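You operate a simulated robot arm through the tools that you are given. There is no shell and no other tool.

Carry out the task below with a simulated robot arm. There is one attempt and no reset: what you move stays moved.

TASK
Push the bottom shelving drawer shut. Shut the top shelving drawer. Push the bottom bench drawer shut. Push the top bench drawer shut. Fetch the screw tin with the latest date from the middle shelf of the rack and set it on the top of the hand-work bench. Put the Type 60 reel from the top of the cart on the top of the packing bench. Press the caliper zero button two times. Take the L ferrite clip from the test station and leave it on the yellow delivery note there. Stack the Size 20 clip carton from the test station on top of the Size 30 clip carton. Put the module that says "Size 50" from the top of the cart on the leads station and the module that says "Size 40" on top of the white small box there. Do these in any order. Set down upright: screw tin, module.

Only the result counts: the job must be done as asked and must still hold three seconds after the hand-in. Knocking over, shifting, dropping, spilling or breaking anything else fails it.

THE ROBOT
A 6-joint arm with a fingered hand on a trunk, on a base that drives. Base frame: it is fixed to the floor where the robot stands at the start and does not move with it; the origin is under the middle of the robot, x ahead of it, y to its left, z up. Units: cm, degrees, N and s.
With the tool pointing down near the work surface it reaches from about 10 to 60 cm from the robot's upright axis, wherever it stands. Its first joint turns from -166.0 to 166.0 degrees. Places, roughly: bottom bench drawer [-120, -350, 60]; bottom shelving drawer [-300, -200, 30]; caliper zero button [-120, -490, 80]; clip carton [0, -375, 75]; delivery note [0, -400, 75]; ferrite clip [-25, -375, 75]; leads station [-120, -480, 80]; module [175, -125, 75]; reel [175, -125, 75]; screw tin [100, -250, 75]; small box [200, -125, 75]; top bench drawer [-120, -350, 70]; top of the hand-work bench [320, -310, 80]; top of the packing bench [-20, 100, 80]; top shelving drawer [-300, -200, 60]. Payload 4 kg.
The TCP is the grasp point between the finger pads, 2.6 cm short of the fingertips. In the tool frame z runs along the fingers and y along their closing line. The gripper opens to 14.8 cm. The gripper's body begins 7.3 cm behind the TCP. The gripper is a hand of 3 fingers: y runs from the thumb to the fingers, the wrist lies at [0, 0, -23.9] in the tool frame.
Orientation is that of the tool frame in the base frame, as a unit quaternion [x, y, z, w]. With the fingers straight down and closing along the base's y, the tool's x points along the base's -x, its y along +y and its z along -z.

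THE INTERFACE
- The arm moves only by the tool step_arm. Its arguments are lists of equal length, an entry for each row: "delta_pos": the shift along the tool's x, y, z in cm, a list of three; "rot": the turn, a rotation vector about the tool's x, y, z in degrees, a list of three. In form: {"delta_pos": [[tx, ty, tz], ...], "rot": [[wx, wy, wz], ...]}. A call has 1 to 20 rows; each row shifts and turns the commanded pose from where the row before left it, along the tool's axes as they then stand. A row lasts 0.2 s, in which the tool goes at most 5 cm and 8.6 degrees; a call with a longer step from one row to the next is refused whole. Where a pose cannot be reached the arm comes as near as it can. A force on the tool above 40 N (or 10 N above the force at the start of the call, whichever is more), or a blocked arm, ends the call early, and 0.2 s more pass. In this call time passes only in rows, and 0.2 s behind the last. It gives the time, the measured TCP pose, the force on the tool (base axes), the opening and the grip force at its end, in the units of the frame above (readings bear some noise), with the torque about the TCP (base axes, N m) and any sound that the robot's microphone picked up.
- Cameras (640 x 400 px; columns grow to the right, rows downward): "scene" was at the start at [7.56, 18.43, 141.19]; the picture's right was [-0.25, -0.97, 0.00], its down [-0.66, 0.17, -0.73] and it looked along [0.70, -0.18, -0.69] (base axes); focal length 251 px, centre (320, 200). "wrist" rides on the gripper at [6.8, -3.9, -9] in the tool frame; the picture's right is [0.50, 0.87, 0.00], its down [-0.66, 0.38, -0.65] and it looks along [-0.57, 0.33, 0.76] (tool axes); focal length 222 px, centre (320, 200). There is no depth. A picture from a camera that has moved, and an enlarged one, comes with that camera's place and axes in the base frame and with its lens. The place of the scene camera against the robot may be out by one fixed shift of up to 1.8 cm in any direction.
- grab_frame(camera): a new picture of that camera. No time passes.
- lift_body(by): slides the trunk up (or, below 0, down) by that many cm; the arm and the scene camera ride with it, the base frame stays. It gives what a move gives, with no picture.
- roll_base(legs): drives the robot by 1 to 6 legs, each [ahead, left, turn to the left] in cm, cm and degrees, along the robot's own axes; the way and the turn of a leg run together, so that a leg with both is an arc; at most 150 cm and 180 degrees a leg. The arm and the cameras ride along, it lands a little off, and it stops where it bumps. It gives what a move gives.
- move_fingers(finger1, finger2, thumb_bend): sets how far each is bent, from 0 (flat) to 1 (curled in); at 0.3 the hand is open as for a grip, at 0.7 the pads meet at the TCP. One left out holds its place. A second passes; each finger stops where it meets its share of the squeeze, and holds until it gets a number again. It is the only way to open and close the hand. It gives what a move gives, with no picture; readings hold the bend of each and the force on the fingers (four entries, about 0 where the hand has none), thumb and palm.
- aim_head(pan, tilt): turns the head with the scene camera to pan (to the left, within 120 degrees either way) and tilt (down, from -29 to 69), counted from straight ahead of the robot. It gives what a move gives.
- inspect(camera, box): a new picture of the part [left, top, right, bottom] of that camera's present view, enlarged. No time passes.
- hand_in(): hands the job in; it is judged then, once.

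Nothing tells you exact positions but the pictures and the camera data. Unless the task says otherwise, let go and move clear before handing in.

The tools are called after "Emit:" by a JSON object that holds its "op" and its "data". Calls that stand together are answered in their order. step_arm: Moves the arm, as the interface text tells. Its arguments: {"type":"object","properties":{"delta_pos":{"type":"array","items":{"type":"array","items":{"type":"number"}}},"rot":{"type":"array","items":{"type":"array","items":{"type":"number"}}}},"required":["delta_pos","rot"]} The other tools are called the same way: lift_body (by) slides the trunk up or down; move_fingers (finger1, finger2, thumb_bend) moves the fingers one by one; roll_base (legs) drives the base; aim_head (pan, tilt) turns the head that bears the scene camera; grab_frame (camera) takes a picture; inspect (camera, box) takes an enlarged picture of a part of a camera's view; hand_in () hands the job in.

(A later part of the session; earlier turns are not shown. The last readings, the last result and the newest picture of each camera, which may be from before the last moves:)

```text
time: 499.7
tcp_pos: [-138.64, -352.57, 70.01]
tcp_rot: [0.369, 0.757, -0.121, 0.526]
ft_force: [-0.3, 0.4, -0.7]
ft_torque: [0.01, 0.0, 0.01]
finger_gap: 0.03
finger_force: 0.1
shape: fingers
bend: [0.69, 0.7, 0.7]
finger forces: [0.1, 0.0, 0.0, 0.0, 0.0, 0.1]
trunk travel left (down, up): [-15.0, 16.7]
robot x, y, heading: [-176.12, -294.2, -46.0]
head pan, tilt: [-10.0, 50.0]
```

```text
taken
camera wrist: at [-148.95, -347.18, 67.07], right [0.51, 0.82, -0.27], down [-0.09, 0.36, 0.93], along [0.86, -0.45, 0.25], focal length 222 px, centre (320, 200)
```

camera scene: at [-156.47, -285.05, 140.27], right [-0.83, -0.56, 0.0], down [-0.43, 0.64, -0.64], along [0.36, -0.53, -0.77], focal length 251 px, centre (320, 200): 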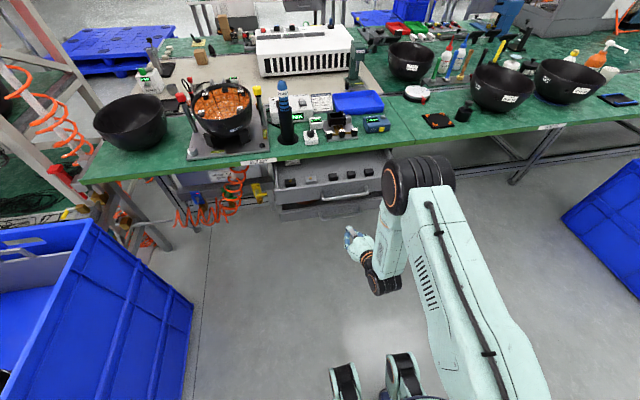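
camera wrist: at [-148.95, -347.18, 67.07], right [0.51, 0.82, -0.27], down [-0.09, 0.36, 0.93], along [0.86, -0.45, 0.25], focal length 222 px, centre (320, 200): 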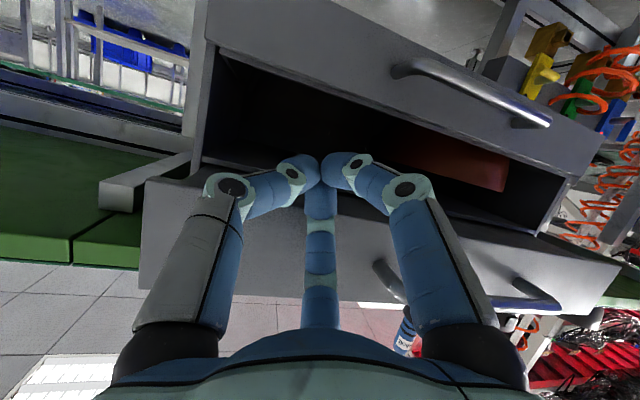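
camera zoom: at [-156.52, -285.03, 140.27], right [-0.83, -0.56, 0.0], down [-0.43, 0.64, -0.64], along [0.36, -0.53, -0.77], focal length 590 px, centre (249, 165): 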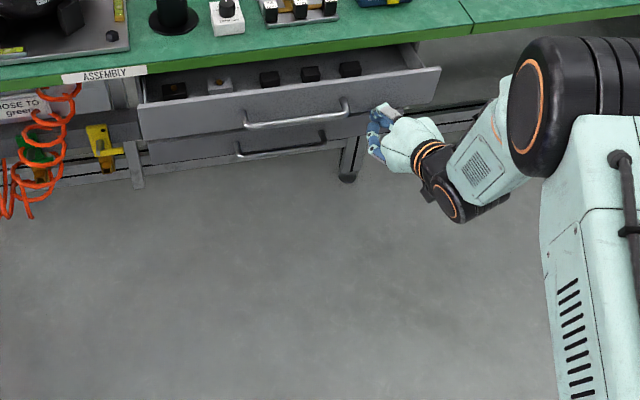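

Emit:
{"op": "step_arm", "data": {"delta_pos": [[-0.63, -0.04, 1.36], [-0.63, -0.04, 1.36], [-0.63, -0.04, 1.36], [-0.63, -0.04, 1.36], [-0.63, -0.04, 1.36], [-0.63, -0.04, 1.36]], "rot": [[0, 0, 0], [0, 0, 0], [0, 0, 0], [0, 0, 0], [0, 0, 0], [0, 0, 0]]}}

Emit:
{"op": "inspect", "data": {"camera": "scene", "box": [240, 130, 460, 300]}}

Emit:
{"op": "grab_frame", "data": {"camera": "wrist"}}

```text
time: 501.1
tcp_pos: [-132.87, -358.99, 70.17]
tcp_rot: [0.37, 0.755, -0.123, 0.526]
ft_force: [-27.1, 26.8, 8.7]
ft_torque: [-0.3, -0.42, 0.39]
finger_gap: 0.47
finger_force: 18.5
shape: fingers
bend: [0.66, 0.73, 0.7]
finger forces: [0.0, 37.7, 0.0, 0.0, 0.1, 0.0]
trunk travel left (down, up): [-15.0, 16.7]
robot x, y, heading: [-176.18, -293.88, -46.5]
head pan, tilt: [-10.0, 50.0]
```

```text
2.35 times, centred on (350, 215) of scene
camera zoom: at [-156.92, -284.61, 140.3], right [-0.83, -0.56, 0.0], down [-0.42, 0.63, -0.65], along [0.36, -0.54, -0.76], focal length 590 px, centre (249, 165)
```

zoom: 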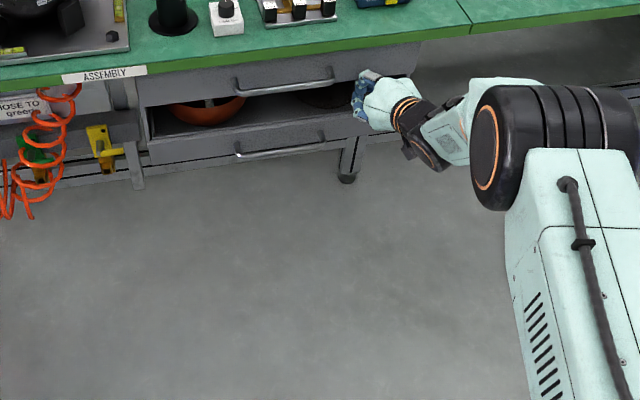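

```text
taken
camera wrist: at [-143.03, -353.5, 67.23], right [0.51, 0.82, -0.27], down [-0.09, 0.36, 0.93], along [0.86, -0.45, 0.25], focal length 222 px, centre (320, 200)
```

wrist: 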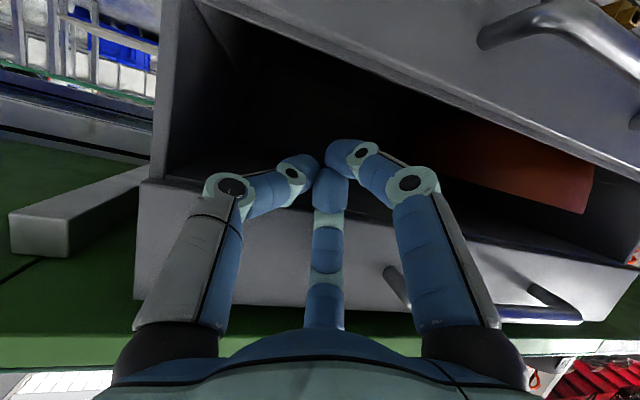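

The top drawer is at its stop too. I withdraw the hand and inspect both fronts closely.

Emit:
{"op": "step_arm", "data": {"delta_pos": [[1.95, 0.1, -4.2], [1.95, 0.1, -4.2], [1.95, 0.1, -4.2], [1.95, 0.1, -4.2]], "rot": [[0, 0, 0], [0, 0, 0], [0, 0, 0], [0, 0, 0]]}}

Emit:
{"op": "inspect", "data": {"camera": "scene", "box": [260, 140, 420, 240]}}

Emit:
{"op": "grab_frame", "data": {"camera": "wrist"}}

```text
time: 502.1
tcp_pos: [-145.71, -345.73, 69.86]
tcp_rot: [0.368, 0.756, -0.122, 0.527]
ft_force: [0.5, 0.4, 0.5]
ft_torque: [0.0, 0.02, 0.02]
finger_gap: 0.05
finger_force: 0.0
shape: fingers
bend: [0.69, 0.7, 0.7]
finger forces: [0.0, 0.1, 0.0, 0.0, 0.1, 0.0]
trunk travel left (down, up): [-15.0, 16.7]
robot x, y, heading: [-176.04, -294.06, -46.2]
head pan, tilt: [-10.0, 50.0]
```

```text
4.00 times, centred on (340, 190) of scene
camera zoom: at [-156.57, -285.0, 140.27], right [-0.83, -0.56, 0.0], down [-0.43, 0.64, -0.64], along [0.36, -0.53, -0.77], focal length 1003 px, centre (240, 240)
```

zoom: 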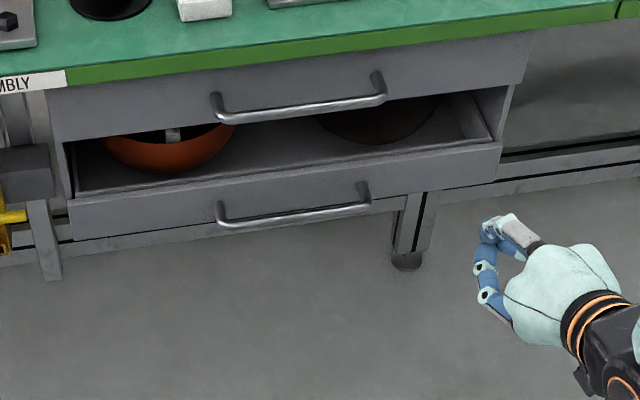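

```text
taken
camera wrist: at [-155.95, -340.4, 66.87], right [0.51, 0.82, -0.27], down [-0.09, 0.36, 0.93], along [0.86, -0.45, 0.25], focal length 222 px, centre (320, 200)
```

wrist: 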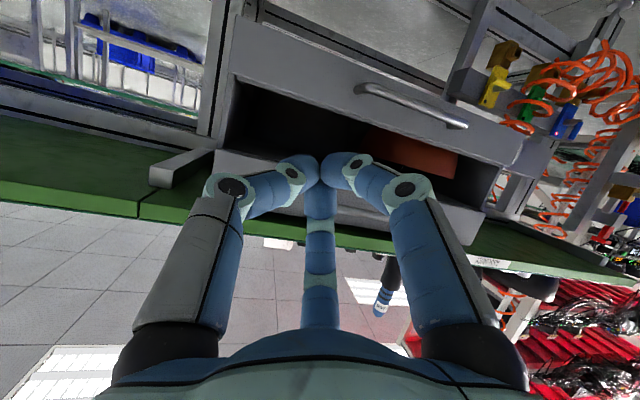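

Both fronts are now in the same plane, flush with the bench, so the bench drawers are shut. I back away and turn toward the shelving across the aisle.

Emit:
{"op": "roll_base", "data": {"legs": [[-48, 0, 0], [0, 0, 90], [0, 0, 90]]}}

Emit:
{"op": "aim_head", "data": {"pan": 0, "tilt": 35}}

Emit:
{"op": "grab_frame", "data": {"camera": "scene"}}

```text
time: 512.6
tcp_pos: [-239.8, -206.32, 69.8]
tcp_rot: [0.754, -0.375, -0.525, -0.126]
ft_force: [0.2, -0.2, -0.2]
ft_torque: [0.03, -0.01, 0.0]
finger_gap: 0.06
finger_force: 0.1
shape: fingers
bend: [0.69, 0.7, 0.7]
finger forces: [0.0, 0.0, 0.1, 0.1, 0.0, 0.0]
trunk travel left (down, up): [-15.0, 16.7]
robot x, y, heading: [-210.4, -258.59, 133.0]
head pan, tilt: [-10.0, 50.0]
```

```text
time: 513.4
tcp_pos: [-240.0, -206.27, 69.73]
tcp_rot: [0.753, -0.375, -0.525, -0.126]
ft_force: [-0.7, -0.9, 0.2]
ft_torque: [-0.01, 0.02, 0.01]
finger_gap: 0.05
finger_force: 0.0
shape: fingers
bend: [0.69, 0.7, 0.7]
finger forces: [0.1, 0.1, 0.1, 0.0, 0.0, 0.0]
trunk travel left (down, up): [-15.0, 16.7]
robot x, y, heading: [-210.19, -258.79, 132.8]
head pan, tilt: [0.0, 35.0]
```

```text
taken
camera scene: at [-229.07, -268.31, 142.44], right [0.73, 0.68, 0.0], down [0.39, -0.42, -0.82], along [-0.56, 0.6, -0.57], focal length 251 px, centre (320, 200)
```

scene: 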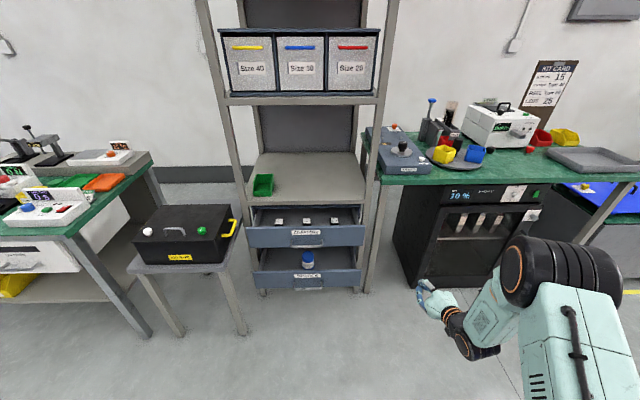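

The shelving's two open drawers are ahead. I line up and approach.

Emit:
{"op": "roll_base", "data": {"legs": [[0, 30, 1.5], [24, 0, 0]]}}

Emit:
{"op": "aim_head", "data": {"pan": -5, "tilt": 48}}

Emit:
{"op": "grab_frame", "data": {"camera": "scene"}}

Emit:
{"op": "grab_frame", "data": {"camera": "wrist"}}

```text
time: 518.1
tcp_pos: [-280.71, -210.8, 69.79]
tcp_rot: [0.759, -0.363, -0.527, -0.119]
ft_force: [-0.1, -0.3, 0.0]
ft_torque: [-0.04, 0.01, 0.01]
finger_gap: 0.06
finger_force: 0.1
shape: fingers
bend: [0.69, 0.7, 0.7]
finger forces: [0.0, 0.0, 0.0, 0.0, 0.0, 0.0]
trunk travel left (down, up): [-15.0, 16.7]
robot x, y, heading: [-249.32, -262.63, 134.6]
head pan, tilt: [0.0, 35.0]
```

```text
time: 518.8
tcp_pos: [-280.66, -210.86, 69.87]
tcp_rot: [0.759, -0.364, -0.527, -0.118]
ft_force: [-0.1, -0.4, -0.3]
ft_torque: [0.0, -0.03, -0.04]
finger_gap: 0.07
finger_force: 0.1
shape: fingers
bend: [0.69, 0.7, 0.7]
finger forces: [0.0, 0.0, 0.0, 0.0, 0.1, 0.0]
trunk travel left (down, up): [-15.0, 16.7]
robot x, y, heading: [-249.38, -262.01, 134.8]
head pan, tilt: [-5.0, 48.0]
```

```text
taken
camera scene: at [-266.9, -272.75, 140.55], right [0.77, 0.64, 0.0], down [0.47, -0.57, -0.67], along [-0.43, 0.52, -0.74], focal length 251 px, centre (320, 200)
```

scene: 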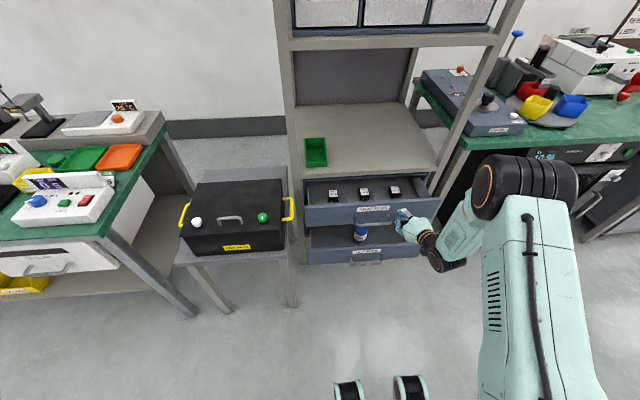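

```text
taken
camera wrist: at [-270.46, -216.0, 66.83], right [-0.5, -0.83, -0.27], down [0.09, -0.36, 0.93], along [-0.86, 0.44, 0.25], focal length 222 px, centre (320, 200)
```

wrist: 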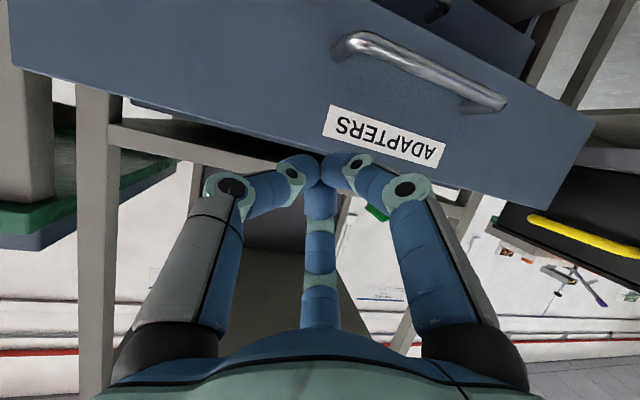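

The tip is at the top drawer's upper edge ("ADAPTERS"); I lower 6 cm and push.

Emit:
{"op": "step_arm", "data": {"delta_pos": [[2.65, -0.6, 1.25], [2.65, -0.6, 1.25], [-0.65, -0.05, 1.35], [-0.65, -0.05, 1.35], [-0.65, -0.05, 1.35], [-0.65, -0.05, 1.35]], "rot": [[0, 0, 0], [0, 0, 0], [0, 0, 0], [0, 0, 0], [0, 0, 0], [0, 0, 0]]}}

Emit:
{"op": "grab_frame", "data": {"camera": "wrist"}}

Emit:
{"op": "inspect", "data": {"camera": "scene", "box": [270, 130, 490, 290]}}

```text
time: 520.2
tcp_pos: [-285.23, -206.68, 63.71]
tcp_rot: [0.758, -0.364, -0.527, -0.119]
ft_force: [1.0, -0.1, -0.5]
ft_torque: [0.03, -0.01, 0.01]
finger_gap: 0.05
finger_force: 1.3
shape: fingers
bend: [0.69, 0.7, 0.7]
finger forces: [0.0, 1.7, 0.0, 0.0, 0.0, 0.1]
trunk travel left (down, up): [-15.0, 16.7]
robot x, y, heading: [-249.63, -262.5, 134.6]
head pan, tilt: [-5.0, 48.0]
```

```text
taken
camera wrist: at [-274.85, -211.82, 60.74], right [-0.5, -0.83, -0.27], down [0.09, -0.36, 0.93], along [-0.86, 0.44, 0.25], focal length 222 px, centre (320, 200)
```

wrist: 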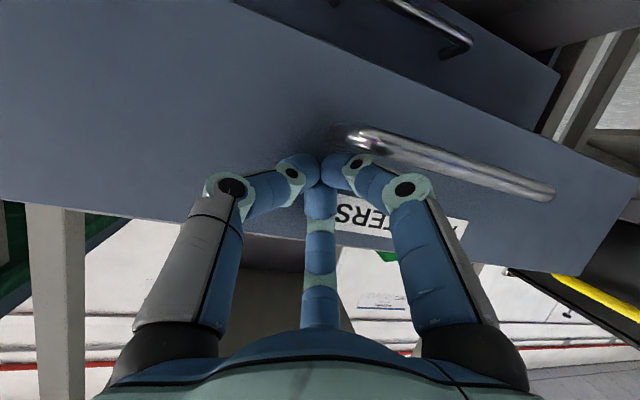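

```text
2.50 times, centred on (380, 210) of scene
camera zoom: at [-266.89, -272.77, 140.54], right [0.77, 0.64, 0.0], down [0.47, -0.57, -0.67], along [-0.43, 0.52, -0.74], focal length 627 px, centre (170, 175)
```

zoom: 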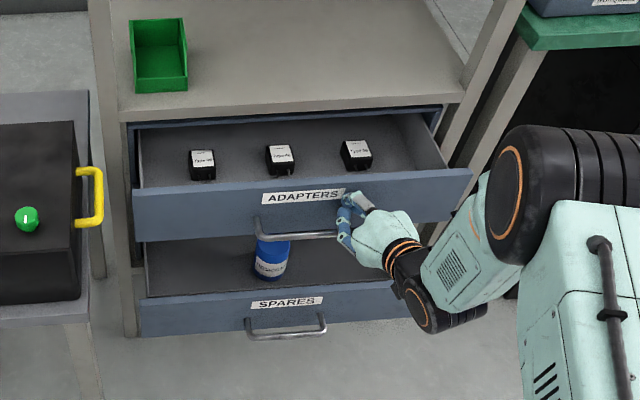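

Emit:
{"op": "step_arm", "data": {"delta_pos": [[-0.43, -0.03, 0.9], [-0.43, -0.03, 0.9], [-0.43, -0.03, 0.9], [-0.43, -0.03, 0.9], [-0.43, -0.03, 0.9], [-0.43, -0.03, 0.9], [-0.43, -0.03, 0.9], [-0.43, -0.03, 0.9]], "rot": [[0, 0, 0], [0, 0, 0], [0, 0, 0], [0, 0, 0], [0, 0, 0], [0, 0, 0], [0, 0, 0], [0, 0, 0]]}}

Emit:
{"op": "inspect", "data": {"camera": "scene", "box": [270, 130, 490, 290]}}

```text
time: 522.0
tcp_pos: [-290.46, -200.74, 63.92]
tcp_rot: [0.759, -0.364, -0.527, -0.119]
ft_force: [-0.3, -0.6, -0.4]
ft_torque: [-0.05, -0.04, 0.0]
finger_gap: 0.03
finger_force: 1.0
shape: fingers
bend: [0.69, 0.7, 0.7]
finger forces: [0.0, 2.7, 0.1, 0.0, 0.1, 0.1]
trunk travel left (down, up): [-15.0, 16.7]
robot x, y, heading: [-249.58, -262.17, 134.6]
head pan, tilt: [-5.0, 48.0]
```

```text
2.50 times, centred on (380, 210) of scene
camera zoom: at [-266.89, -272.76, 140.54], right [0.77, 0.64, 0.0], down [0.47, -0.57, -0.67], along [-0.43, 0.52, -0.74], focal length 627 px, centre (170, 175)
```

zoom: 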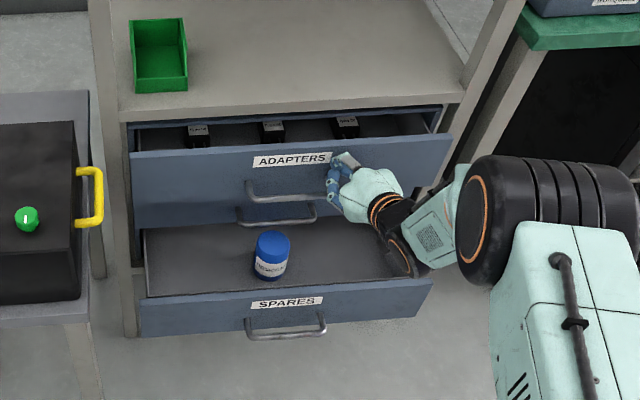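

Emit:
{"op": "step_arm", "data": {"delta_pos": [[-0.43, -0.03, 0.9], [-0.43, -0.03, 0.9], [-0.43, -0.03, 0.9], [-0.43, -0.03, 0.9], [-0.43, -0.03, 0.9], [-0.43, -0.03, 0.9], [-0.43, -0.03, 0.9], [-0.43, -0.03, 0.9]], "rot": [[0, 0, 0], [0, 0, 0], [0, 0, 0], [0, 0, 0], [0, 0, 0], [0, 0, 0], [0, 0, 0], [0, 0, 0]]}}

Emit:
{"op": "inspect", "data": {"camera": "scene", "box": [270, 130, 490, 290]}}

```text
time: 523.4
tcp_pos: [-293.5, -197.19, 63.39]
tcp_rot: [0.76, -0.368, -0.523, -0.12]
ft_force: [15.3, -17.0, 7.2]
ft_torque: [-0.03, 0.07, 0.16]
finger_gap: 0.0
finger_force: 17.9
shape: fingers
bend: [0.68, 0.72, 0.72]
finger forces: [2.0, 15.5, 0.0, 0.0, 18.1, 0.0]
trunk travel left (down, up): [-15.0, 16.7]
robot x, y, heading: [-249.45, -262.03, 134.3]
head pan, tilt: [-5.0, 48.0]
stopped in row 6: the force on the tool passed its limit at 48 N (the readings are from after the stop); the commanded pose is now the measured one
```

```text
2.50 times, centred on (380, 210) of scene
camera zoom: at [-266.66, -273.02, 140.56], right [0.77, 0.64, 0.0], down [0.47, -0.57, -0.67], along [-0.43, 0.52, -0.74], focal length 627 px, centre (170, 175)
```

zoom: 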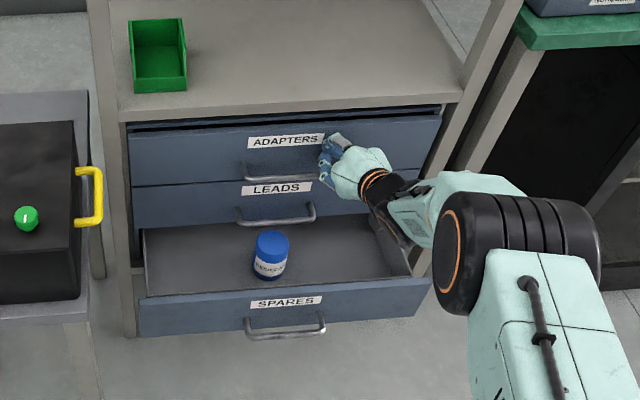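

Top drawer (ADAPTERS) is flush with the one below. I withdraw, lower the trunk and go for the bottom drawer (SPARES).

Emit:
{"op": "step_arm", "data": {"delta_pos": [[1.9, 0.15, -3.96], [1.9, 0.15, -3.96], [1.9, 0.15, -3.96], [1.9, 0.15, -3.96], [1.9, 0.15, -3.96]], "rot": [[0, 0, 0], [0, 0, 0], [0, 0, 0], [0, 0, 0], [0, 0, 0]]}}

Emit:
{"op": "lift_body", "data": {"by": -14.5}}

Emit:
{"op": "grab_frame", "data": {"camera": "scene"}}

Emit:
{"op": "grab_frame", "data": {"camera": "wrist"}}

```text
time: 524.5
tcp_pos: [-278.34, -213.02, 63.4]
tcp_rot: [0.76, -0.367, -0.523, -0.119]
ft_force: [0.2, -0.1, -0.1]
ft_torque: [-0.01, -0.02, -0.02]
finger_gap: 0.06
finger_force: 0.1
shape: fingers
bend: [0.69, 0.7, 0.7]
finger forces: [0.1, 0.0, 0.0, 0.1, 0.0, 0.1]
trunk travel left (down, up): [-15.0, 16.7]
robot x, y, heading: [-249.59, -262.5, 134.6]
head pan, tilt: [-5.0, 48.0]
```

```text
time: 526.3
tcp_pos: [-278.58, -212.93, 49.04]
tcp_rot: [0.759, -0.367, -0.523, -0.12]
ft_force: [0.2, -0.1, 0.5]
ft_torque: [0.02, 0.01, -0.03]
finger_gap: 0.02
finger_force: 0.1
shape: fingers
bend: [0.69, 0.7, 0.7]
finger forces: [0.0, 0.1, 0.0, 0.0, 0.1, 0.1]
trunk travel left (down, up): [-0.5, 31.2]
robot x, y, heading: [-249.33, -262.22, 134.6]
head pan, tilt: [-5.0, 48.0]
```

```text
taken
camera scene: at [-269.83, -269.76, 125.7], right [0.77, 0.64, 0.0], down [0.47, -0.57, -0.67], along [-0.43, 0.52, -0.74], focal length 251 px, centre (320, 200)
```

scene: 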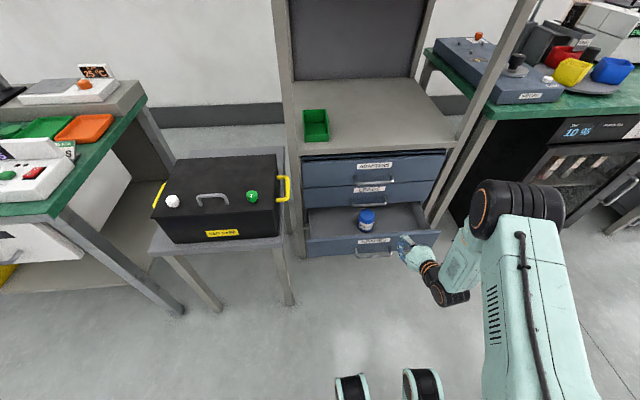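

```text
taken
camera wrist: at [-268.26, -218.13, 46.21], right [-0.5, -0.82, -0.26], down [0.08, -0.35, 0.93], along [-0.86, 0.44, 0.24], focal length 222 px, centre (320, 200)
```

wrist: 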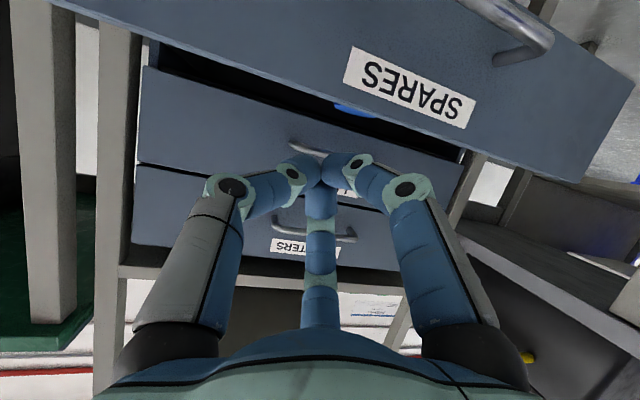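

Emit:
{"op": "step_arm", "data": {"delta_pos": [[3.25, -0.75, 1.53], [3.25, -0.75, 1.53], [3.25, -0.75, 1.53]], "rot": [[0, 0, 0], [0, 0, 0], [0, 0, 0]]}}

Emit:
{"op": "grab_frame", "data": {"camera": "wrist"}}

Emit:
{"op": "inspect", "data": {"camera": "scene", "box": [270, 140, 490, 300]}}

```text
time: 527.1
tcp_pos: [-278.43, -212.88, 37.63]
tcp_rot: [0.761, -0.367, -0.523, -0.118]
ft_force: [0.4, 0.7, -0.7]
ft_torque: [0.02, -0.03, -0.01]
finger_gap: 0.03
finger_force: 0.1
shape: fingers
bend: [0.69, 0.7, 0.7]
finger forces: [0.0, 0.0, 0.0, 0.1, 0.0, 0.0]
trunk travel left (down, up): [-0.5, 31.2]
robot x, y, heading: [-249.25, -262.12, 134.8]
head pan, tilt: [-5.0, 48.0]
```

```text
taken
camera wrist: at [-268.15, -218.13, 34.81], right [-0.5, -0.83, -0.27], down [0.08, -0.35, 0.93], along [-0.86, 0.44, 0.25], focal length 222 px, centre (320, 200)
```

wrist: 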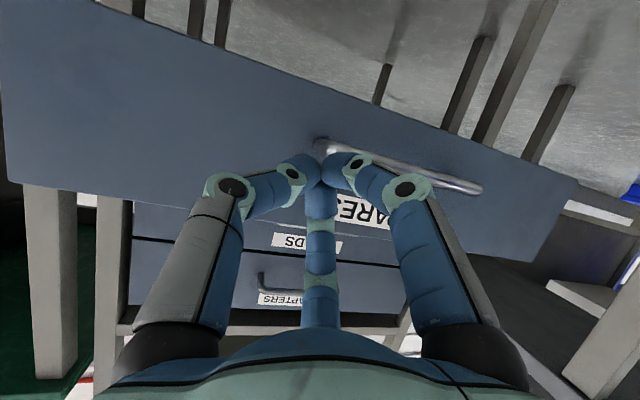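

```text
2.50 times, centred on (380, 220) of scene
camera zoom: at [-269.84, -269.75, 125.7], right [0.77, 0.64, 0.0], down [0.47, -0.57, -0.67], along [-0.43, 0.52, -0.74], focal length 627 px, centre (170, 150)
```

zoom: 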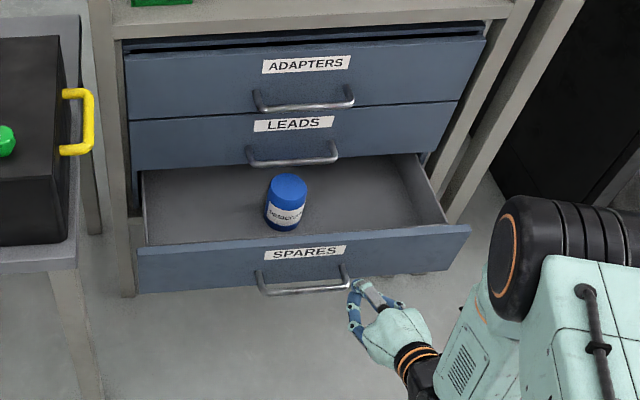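

I push the bottom drawer slowly so the bottle inside stays upright.

Emit:
{"op": "step_arm", "data": {"delta_pos": [[-0.3, -0.02, 0.63], [-0.3, -0.02, 0.63], [-0.26, -0.02, 0.54], [-0.26, -0.02, 0.54], [-0.26, -0.02, 0.54], [-0.26, -0.02, 0.54], [-0.26, -0.02, 0.54], [-0.26, -0.02, 0.54], [-0.26, -0.02, 0.54], [-0.26, -0.02, 0.54], [-0.26, -0.02, 0.54], [-0.26, -0.02, 0.54], [-0.26, -0.02, 0.54], [-0.26, -0.02, 0.54], [-0.26, -0.02, 0.54], [-0.26, -0.02, 0.54]], "rot": [[0, 0, 0], [0, 0, 0], [0, 0, 0], [0, 0, 0], [0, 0, 0], [0, 0, 0], [0, 0, 0], [0, 0, 0], [0, 0, 0], [0, 0, 0], [0, 0, 0], [0, 0, 0], [0, 0, 0], [0, 0, 0], [0, 0, 0], [0, 0, 0]]}}

Emit:
{"op": "inspect", "data": {"camera": "scene", "box": [270, 140, 490, 300]}}

```text
time: 530.5
tcp_pos: [-285.25, -205.99, 37.92]
tcp_rot: [0.76, -0.368, -0.522, -0.118]
ft_force: [2.6, -0.7, 4.1]
ft_torque: [-0.08, 0.0, 0.07]
finger_gap: 0.01
finger_force: 2.5
shape: fingers
bend: [0.7, 0.69, 0.7]
finger forces: [5.0, 0.0, 0.0, 0.0, 0.1, 0.1]
trunk travel left (down, up): [-0.5, 31.2]
robot x, y, heading: [-249.29, -262.82, 134.3]
head pan, tilt: [-5.0, 48.0]
```

```text
2.50 times, centred on (380, 220) of scene
camera zoom: at [-269.8, -269.78, 125.7], right [0.77, 0.64, 0.0], down [0.47, -0.57, -0.67], along [-0.43, 0.52, -0.74], focal length 627 px, centre (170, 150)
```

zoom: 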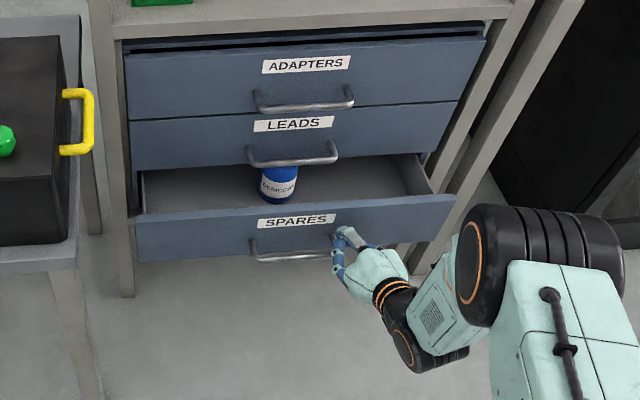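

Emit:
{"op": "step_arm", "data": {"delta_pos": [[-0.26, -0.02, 0.54], [-0.26, -0.02, 0.54], [-0.26, -0.02, 0.54], [-0.26, -0.02, 0.54], [-0.26, -0.02, 0.54], [-0.26, -0.02, 0.54], [-0.26, -0.02, 0.54], [-0.26, -0.02, 0.54], [-0.26, -0.02, 0.54], [-0.26, -0.02, 0.54]], "rot": [[0, 0, 0], [0, 0, 0], [0, 0, 0], [0, 0, 0], [0, 0, 0], [0, 0, 0], [0, 0, 0], [0, 0, 0], [0, 0, 0], [0, 0, 0]]}}

Emit:
{"op": "inspect", "data": {"camera": "scene", "box": [270, 140, 490, 300]}}

Emit:
{"op": "grab_frame", "data": {"camera": "wrist"}}

```text
time: 532.7
tcp_pos: [-289.38, -201.59, 38.0]
tcp_rot: [0.76, -0.367, -0.523, -0.119]
ft_force: [1.8, -1.0, 2.9]
ft_torque: [-0.04, 0.01, 0.0]
finger_gap: 0.0
finger_force: 1.3
shape: fingers
bend: [0.7, 0.69, 0.7]
finger forces: [3.2, 0.0, 0.0, 0.0, 0.0, 0.0]
trunk travel left (down, up): [-0.5, 31.2]
robot x, y, heading: [-249.6, -261.96, 134.9]
head pan, tilt: [-5.0, 48.0]
```

```text
2.50 times, centred on (380, 220) of scene
camera zoom: at [-269.81, -269.77, 125.7], right [0.77, 0.64, 0.0], down [0.47, -0.57, -0.67], along [-0.43, 0.52, -0.74], focal length 627 px, centre (170, 150)
```

zoom: 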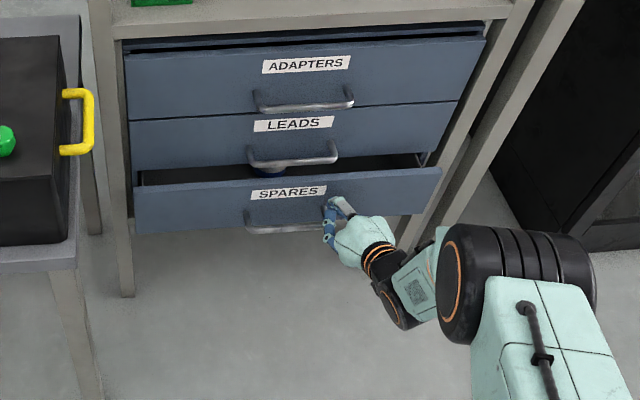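

```text
taken
camera wrist: at [-279.19, -206.82, 35.12], right [-0.5, -0.83, -0.26], down [0.08, -0.35, 0.93], along [-0.86, 0.44, 0.24], focal length 222 px, centre (320, 200)
```

wrist: 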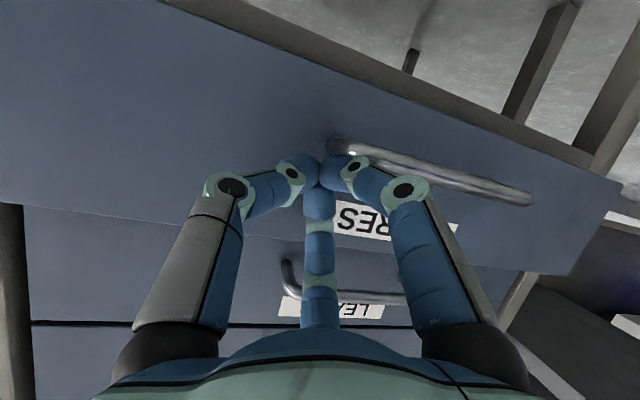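

Emit:
{"op": "step_arm", "data": {"delta_pos": [[-0.26, -0.02, 0.54], [-0.26, -0.02, 0.54], [-0.26, -0.02, 0.54], [-0.26, -0.02, 0.54], [-0.26, -0.02, 0.54], [-0.26, -0.02, 0.54], [-0.26, -0.02, 0.54], [-0.26, -0.02, 0.54], [-0.26, -0.02, 0.54], [-0.26, -0.02, 0.54], [-0.26, -0.02, 0.54], [-0.26, -0.02, 0.54]], "rot": [[0, 0, 0], [0, 0, 0], [0, 0, 0], [0, 0, 0], [0, 0, 0], [0, 0, 0], [0, 0, 0], [0, 0, 0], [0, 0, 0], [0, 0, 0], [0, 0, 0], [0, 0, 0]]}}

Emit:
{"op": "inspect", "data": {"camera": "scene", "box": [270, 140, 490, 300]}}

```text
time: 535.0
tcp_pos: [-293.33, -197.32, 37.94]
tcp_rot: [0.759, -0.369, -0.523, -0.12]
ft_force: [16.4, -20.1, 19.2]
ft_torque: [-0.39, 0.05, 0.06]
finger_gap: 0.01
finger_force: 25.4
shape: fingers
bend: [0.7, 0.72, 0.7]
finger forces: [16.0, 26.9, 0.0, 0.0, 8.2, 0.0]
trunk travel left (down, up): [-0.5, 31.2]
robot x, y, heading: [-249.4, -262.56, 134.8]
head pan, tilt: [-5.0, 48.0]
stopped in row 11: the force on the tool passed its limit at 46 N (the readings are from after the stop); the commanded pose is now the measured one
```

```text
2.50 times, centred on (380, 220) of scene
camera zoom: at [-269.61, -270.05, 125.72], right [0.77, 0.64, 0.0], down [0.47, -0.57, -0.67], along [-0.43, 0.52, -0.74], focal length 627 px, centre (170, 150)
```

zoom: 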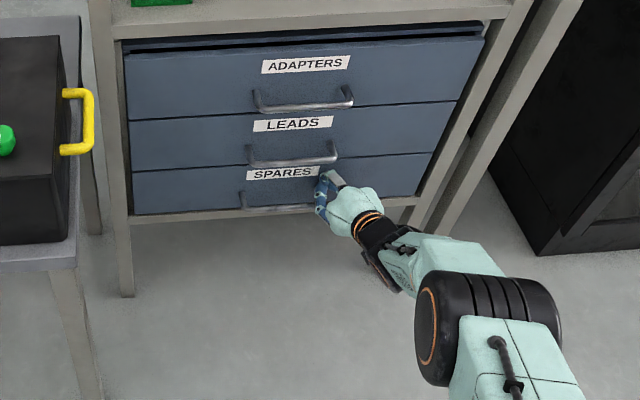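

Bottom shelving drawer is flush. I withdraw, raise the trunk again, and go back to double-check the bench drawers.

Emit:
{"op": "step_arm", "data": {"delta_pos": [[1.9, 0.15, -3.96], [1.9, 0.15, -3.96], [1.9, 0.15, -3.96], [1.9, 0.15, -3.96], [1.9, 0.15, -3.96]], "rot": [[0, 0, 0], [0, 0, 0], [0, 0, 0], [0, 0, 0], [0, 0, 0]]}}

Emit:
{"op": "lift_body", "data": {"by": 14.5}}

Emit:
{"op": "roll_base", "data": {"legs": [[-25, 0, 0]]}}

Emit:
{"op": "grab_frame", "data": {"camera": "scene"}}

Emit:
{"op": "roll_base", "data": {"legs": [[0, 0, -90], [0, 0, -90]]}}

Emit:
{"op": "aim_head", "data": {"pan": 20, "tilt": 30}}

Emit:
{"op": "grab_frame", "data": {"camera": "scene"}}

```text
time: 536.2
tcp_pos: [-278.5, -212.96, 38.07]
tcp_rot: [0.76, -0.368, -0.522, -0.119]
ft_force: [0.3, 0.2, -0.3]
ft_torque: [0.01, 0.02, -0.01]
finger_gap: 0.01
finger_force: 0.0
shape: fingers
bend: [0.7, 0.69, 0.7]
finger forces: [0.0, 0.1, 0.1, 0.0, 0.0, 0.0]
trunk travel left (down, up): [-0.5, 31.2]
robot x, y, heading: [-249.6, -262.28, 134.5]
head pan, tilt: [-5.0, 48.0]
```

```text
time: 537.9
tcp_pos: [-278.23, -213.13, 52.43]
tcp_rot: [0.761, -0.368, -0.522, -0.118]
ft_force: [0.8, 1.3, -0.4]
ft_torque: [0.03, -0.02, 0.02]
finger_gap: 0.0
finger_force: 0.0
shape: fingers
bend: [0.7, 0.69, 0.7]
finger forces: [0.1, 0.0, 0.0, 0.0, 0.0, 0.1]
trunk travel left (down, up): [-15.0, 16.7]
robot x, y, heading: [-249.62, -262.22, 134.7]
head pan, tilt: [-5.0, 48.0]
```

```text
time: 539.7
tcp_pos: [-260.19, -231.27, 52.46]
tcp_rot: [0.759, -0.37, -0.522, -0.121]
ft_force: [0.6, -0.7, 0.0]
ft_torque: [-0.01, -0.03, 0.01]
finger_gap: 0.0
finger_force: 0.1
shape: fingers
bend: [0.7, 0.69, 0.7]
finger forces: [0.0, 0.0, 0.0, 0.0, 0.1, 0.0]
trunk travel left (down, up): [-15.0, 16.7]
robot x, y, heading: [-232.04, -280.32, 134.4]
head pan, tilt: [-5.0, 48.0]
```

```text
taken
camera scene: at [-248.96, -291.0, 140.54], right [0.77, 0.63, 0.0], down [0.47, -0.57, -0.67], along [-0.42, 0.52, -0.74], focal length 251 px, centre (320, 200)
```

scene: 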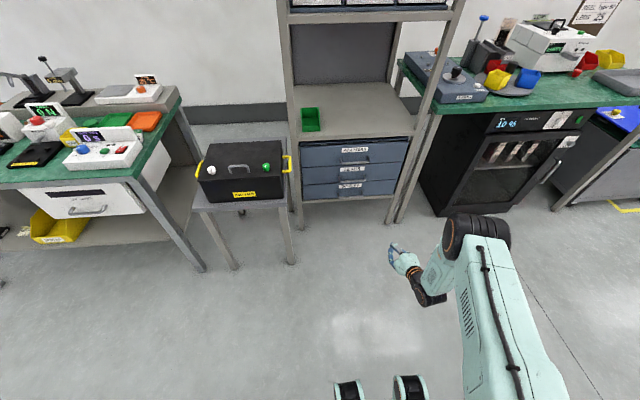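

```text
time: 547.8
tcp_pos: [-203.39, -330.16, 52.49]
tcp_rot: [0.372, 0.758, -0.122, 0.522]
ft_force: [-0.2, 0.2, 0.1]
ft_torque: [-0.03, 0.0, -0.02]
finger_gap: 0.0
finger_force: 0.1
shape: fingers
bend: [0.7, 0.69, 0.7]
finger forces: [0.0, 0.0, 0.1, 0.0, 0.1, 0.0]
trunk travel left (down, up): [-15.0, 16.7]
robot x, y, heading: [-231.56, -280.87, -46.0]
head pan, tilt: [-5.0, 48.0]
```

```text
time: 548.7
tcp_pos: [-203.46, -330.29, 52.44]
tcp_rot: [0.372, 0.758, -0.122, 0.522]
ft_force: [0.9, 1.0, 0.8]
ft_torque: [-0.03, -0.03, -0.03]
finger_gap: 0.0
finger_force: 0.0
shape: fingers
bend: [0.7, 0.69, 0.7]
finger forces: [0.0, 0.0, 0.1, 0.1, 0.0, 0.0]
trunk travel left (down, up): [-15.0, 16.7]
robot x, y, heading: [-231.76, -280.66, -46.2]
head pan, tilt: [20.0, 30.0]
```

```text
taken
camera scene: at [-208.26, -269.2, 143.22], right [-0.44, -0.9, 0.0], down [-0.45, 0.22, -0.87], along [0.78, -0.38, -0.5], focal length 251 px, centre (320, 200)
```

scene: 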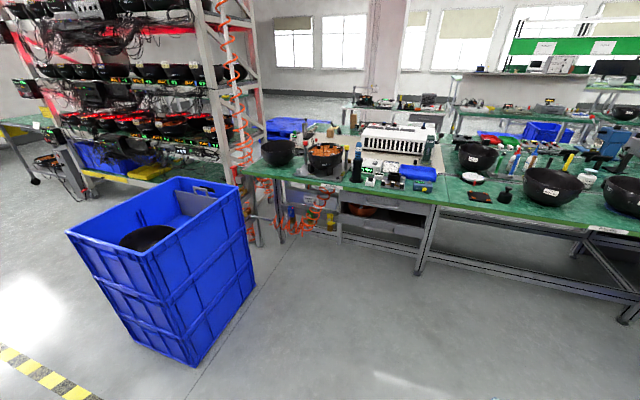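

Emit:
{"op": "inspect", "data": {"camera": "scene", "box": [300, 160, 460, 270]}}

```text
3.64 times, centred on (380, 215) of scene
camera zoom: at [-208.26, -269.2, 143.22], right [-0.44, -0.9, 0.0], down [-0.45, 0.22, -0.87], along [0.78, -0.38, -0.5], focal length 912 px, centre (102, 146)
```

zoom: 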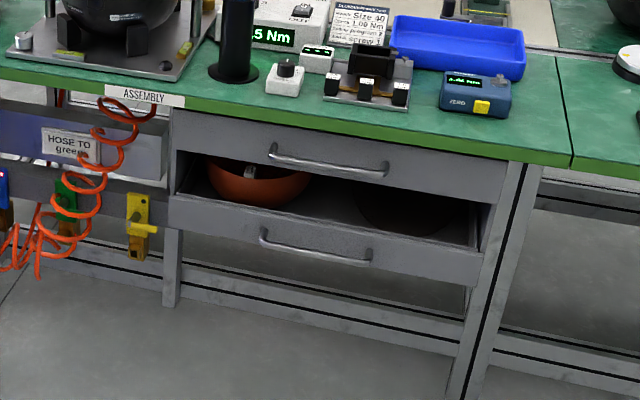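

Both fronts look flush; to be sure I give the bottom bench drawer another firm push.

Emit:
{"op": "roll_base", "data": {"legs": [[0, 31, 0], [42, 0, 0]]}}

Emit:
{"op": "aim_head", "data": {"pan": -10, "tilt": 50}}

Emit:
{"op": "grab_frame", "data": {"camera": "scene"}}

Emit:
{"op": "grab_frame", "data": {"camera": "wrist"}}

```text
time: 554.2
tcp_pos: [-150.68, -338.12, 52.39]
tcp_rot: [0.368, 0.761, -0.118, 0.522]
ft_force: [0.6, 0.4, -0.6]
ft_torque: [-0.05, -0.04, 0.01]
finger_gap: 0.01
finger_force: 0.1
shape: fingers
bend: [0.7, 0.69, 0.7]
finger forces: [0.0, 0.0, 0.0, 0.0, 0.0, 0.0]
trunk travel left (down, up): [-15.0, 16.7]
robot x, y, heading: [-179.65, -288.94, -45.4]
head pan, tilt: [20.0, 30.0]
```

```text
time: 555.2
tcp_pos: [-150.67, -338.05, 52.58]
tcp_rot: [0.367, 0.76, -0.118, 0.522]
ft_force: [0.8, 0.5, -0.5]
ft_torque: [-0.02, -0.04, 0.01]
finger_gap: 0.0
finger_force: 0.0
shape: fingers
bend: [0.7, 0.69, 0.7]
finger forces: [0.1, 0.1, 0.0, 0.1, 0.0, 0.0]
trunk travel left (down, up): [-15.0, 16.7]
robot x, y, heading: [-179.53, -288.81, -45.4]
head pan, tilt: [-10.0, 50.0]
```

```text
taken
camera scene: at [-160.07, -279.59, 140.27], right [-0.82, -0.57, 0.0], down [-0.44, 0.63, -0.64], along [0.37, -0.53, -0.77], focal length 251 px, centre (320, 200)
```

scene: 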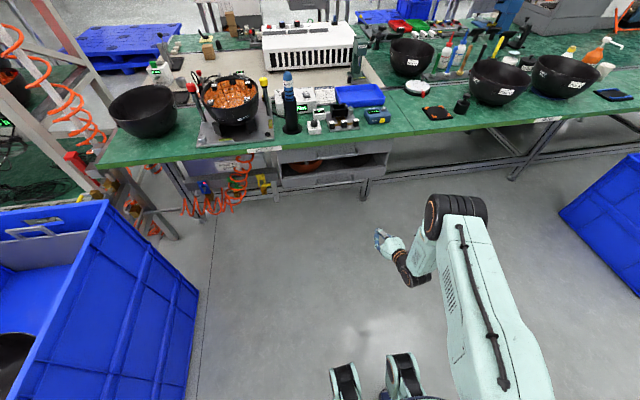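

```text
taken
camera wrist: at [-161.03, -332.68, 49.61], right [0.5, 0.83, -0.26], down [-0.08, 0.35, 0.93], along [0.86, -0.44, 0.24], focal length 222 px, centre (320, 200)
```

wrist: 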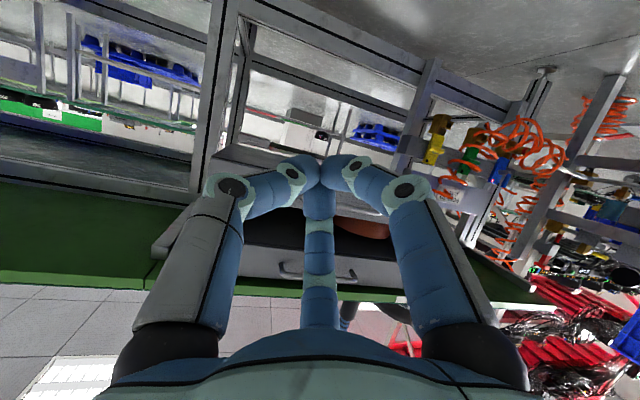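

Emit:
{"op": "step_arm", "data": {"delta_pos": [[-2.45, 0.55, -1.1], [-2.45, 0.55, -1.1], [-1.84, -0.1, 4.0], [-1.84, -0.1, 4.0], [-1.84, -0.1, 4.0], [-1.84, -0.1, 4.0], [-1.25, -0.07, 2.7], [-0.42, -0.03, 0.9], [-0.42, -0.03, 0.9], [-0.42, -0.03, 0.9], [-0.42, -0.03, 0.9], [-0.42, -0.03, 0.9], [-0.42, -0.03, 0.9], [-0.42, -0.03, 0.9]], "rot": [[0, 0, 0], [0, 0, 0], [0, 0, 0], [0, 0, 0], [0, 0, 0], [0, 0, 0], [0, 0, 0], [0, 0, 0], [0, 0, 0], [0, 0, 0], [0, 0, 0], [0, 0, 0], [0, 0, 0], [0, 0, 0]]}}

Emit:
{"op": "inspect", "data": {"camera": "scene", "box": [260, 130, 420, 230]}}

```text
time: 558.2
tcp_pos: [-133.57, -356.19, 57.93]
tcp_rot: [0.367, 0.761, -0.118, 0.522]
ft_force: [0.0, -0.4, -0.8]
ft_torque: [-0.03, 0.0, 0.04]
finger_gap: 0.02
finger_force: 0.0
shape: fingers
bend: [0.7, 0.69, 0.7]
finger forces: [0.0, 0.0, 0.0, 0.0, 0.1, 0.0]
out of reach, approached as far as the arm can: row 12, 13, 14
trunk travel left (down, up): [-15.0, 16.7]
robot x, y, heading: [-179.69, -288.77, -45.2]
head pan, tilt: [-10.0, 50.0]
```

```text
4.00 times, centred on (340, 180) of scene
camera zoom: at [-160.08, -279.59, 140.27], right [-0.82, -0.57, 0.0], down [-0.44, 0.63, -0.64], along [0.37, -0.53, -0.77], focal length 1003 px, centre (240, 280)
```

zoom: 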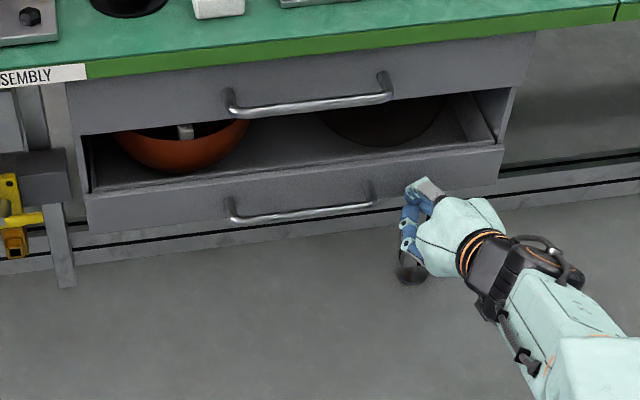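

Emit:
{"op": "roll_base", "data": {"legs": [[3, 0, 0]]}}

Emit:
{"op": "step_arm", "data": {"delta_pos": [[-0.3, -0.02, 0.63], [-0.3, -0.02, 0.63], [-0.3, -0.02, 0.63], [-0.3, -0.02, 0.63], [-0.3, -0.02, 0.63]], "rot": [[0, 0, 0], [0, 0, 0], [0, 0, 0], [0, 0, 0], [0, 0, 0]]}}

Emit:
{"op": "inspect", "data": {"camera": "scene", "box": [260, 130, 420, 230]}}

```text
time: 559.0
tcp_pos: [-132.92, -357.5, 57.37]
tcp_rot: [0.372, 0.762, -0.12, 0.517]
ft_force: [-4.3, 6.4, -0.3]
ft_torque: [0.02, 0.02, 0.03]
finger_gap: 0.07
finger_force: 4.3
shape: fingers
bend: [0.68, 0.72, 0.7]
finger forces: [0.0, 8.5, 0.0, 0.0, 0.0, 0.0]
trunk travel left (down, up): [-15.0, 16.7]
robot x, y, heading: [-178.05, -289.95, -45.7]
head pan, tilt: [-10.0, 50.0]
stopped in leg 1: the force on the tool passed its limit at 70 N (the readings are from after the stop); the commanded pose is now the measured one
```

```text
time: 560.2
tcp_pos: [-132.81, -357.46, 57.32]
tcp_rot: [0.371, 0.762, -0.119, 0.518]
ft_force: [-6.1, 8.3, -1.3]
ft_torque: [0.08, 0.06, 0.02]
finger_gap: 0.04
finger_force: 7.9
shape: fingers
bend: [0.68, 0.72, 0.71]
finger forces: [0.0, 9.5, 0.1, 0.0, 6.0, 0.0]
out of reach, approached as far as the arm can: row 1, 2, 3, 4, 5
trunk travel left (down, up): [-15.0, 16.7]
robot x, y, heading: [-178.39, -289.86, -45.4]
head pan, tilt: [-10.0, 50.0]
```

```text
4.00 times, centred on (340, 180) of scene
camera zoom: at [-158.86, -280.81, 140.27], right [-0.82, -0.57, 0.0], down [-0.43, 0.63, -0.64], along [0.37, -0.53, -0.77], focal length 1003 px, centre (240, 280)
```

zoom: 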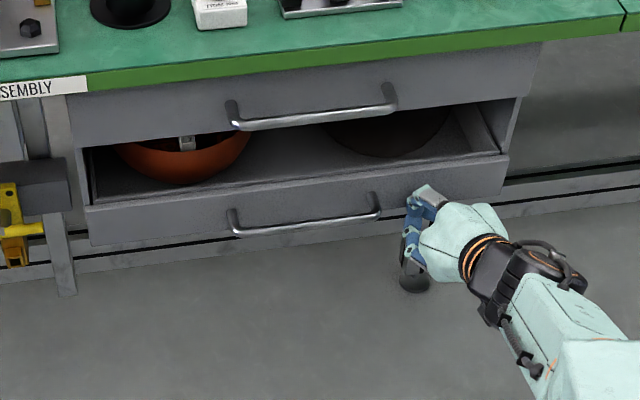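

The drawer did not move further even under a firm push, so it is shut. I back away and, on the way, check the rack from the front for any hidden third tin.

Emit:
{"op": "roll_base", "data": {"legs": [[-50, 0, 0], [0, 0, 90]]}}

Emit:
{"op": "step_arm", "data": {"delta_pos": [[-2.5, 0.6, -1.2], [-2.5, 0.6, -1.2], [-2.5, 0.6, -1.2], [-2.5, 0.6, -1.2]], "rot": [[0, 0, 0], [0, 0, 0], [0, 0, 0], [0, 0, 0]]}}

Emit:
{"op": "roll_base", "data": {"legs": [[120, 0, 0], [115, 0, 0]]}}

Emit:
{"op": "aim_head", "data": {"pan": -85, "tilt": 25}}

Emit:
{"op": "grab_frame", "data": {"camera": "scene"}}

```text
time: 567.0
tcp_pos: [-145.8, -208.46, 57.45]
tcp_rot: [-0.286, 0.798, 0.287, 0.447]
ft_force: [0.8, -1.0, -1.0]
ft_torque: [0.0, -0.04, 0.0]
finger_gap: 0.02
finger_force: 0.0
shape: fingers
bend: [0.69, 0.7, 0.7]
finger forces: [0.1, 0.0, 0.0, 0.0, 0.0, 0.1]
trunk travel left (down, up): [-15.0, 16.7]
robot x, y, heading: [-212.11, -255.69, 46.1]
head pan, tilt: [-10.0, 50.0]
```

```text
time: 568.0
tcp_pos: [-145.87, -208.29, 68.93]
tcp_rot: [-0.285, 0.798, 0.287, 0.446]
ft_force: [-0.8, 0.1, -0.9]
ft_torque: [0.0, 0.01, -0.02]
finger_gap: 0.05
finger_force: 0.1
shape: fingers
bend: [0.69, 0.7, 0.7]
finger forces: [0.0, 0.0, 0.0, 0.0, 0.0, 0.1]
trunk travel left (down, up): [-15.0, 16.7]
robot x, y, heading: [-212.32, -255.66, 46.0]
head pan, tilt: [-10.0, 50.0]
```

```text
time: 579.4
tcp_pos: [12.49, -36.9, 68.83]
tcp_rot: [-0.299, 0.793, 0.295, 0.442]
ft_force: [-0.2, -0.1, -0.1]
ft_torque: [0.04, 0.02, 0.02]
finger_gap: 0.02
finger_force: 0.0
shape: fingers
bend: [0.69, 0.7, 0.7]
finger forces: [0.0, 0.0, 0.1, 0.1, 0.0, 0.0]
trunk travel left (down, up): [-15.0, 16.7]
robot x, y, heading: [-52.06, -86.09, 48.1]
head pan, tilt: [-10.0, 50.0]
```

```text
time: 580.9
tcp_pos: [12.58, -36.98, 68.82]
tcp_rot: [-0.299, 0.792, 0.295, 0.442]
ft_force: [0.3, 0.0, 0.3]
ft_torque: [-0.04, -0.03, 0.0]
finger_gap: 0.03
finger_force: 0.0
shape: fingers
bend: [0.69, 0.7, 0.7]
finger forces: [0.1, 0.0, 0.1, 0.1, 0.0, 0.1]
trunk travel left (down, up): [-15.0, 16.7]
robot x, y, heading: [-52.02, -86.48, 48.2]
head pan, tilt: [-85.0, 25.0]
```

```text
taken
camera scene: at [-60.21, -79.71, 144.02], right [-0.6, -0.8, 0.0], down [-0.34, 0.25, -0.91], along [0.72, -0.55, -0.42], focal length 251 px, centre (320, 200)
```

scene: 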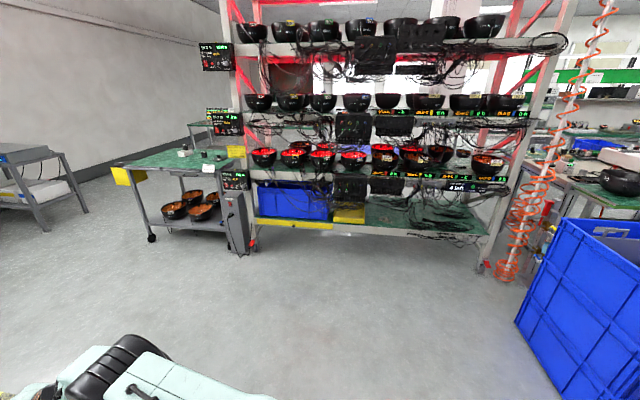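

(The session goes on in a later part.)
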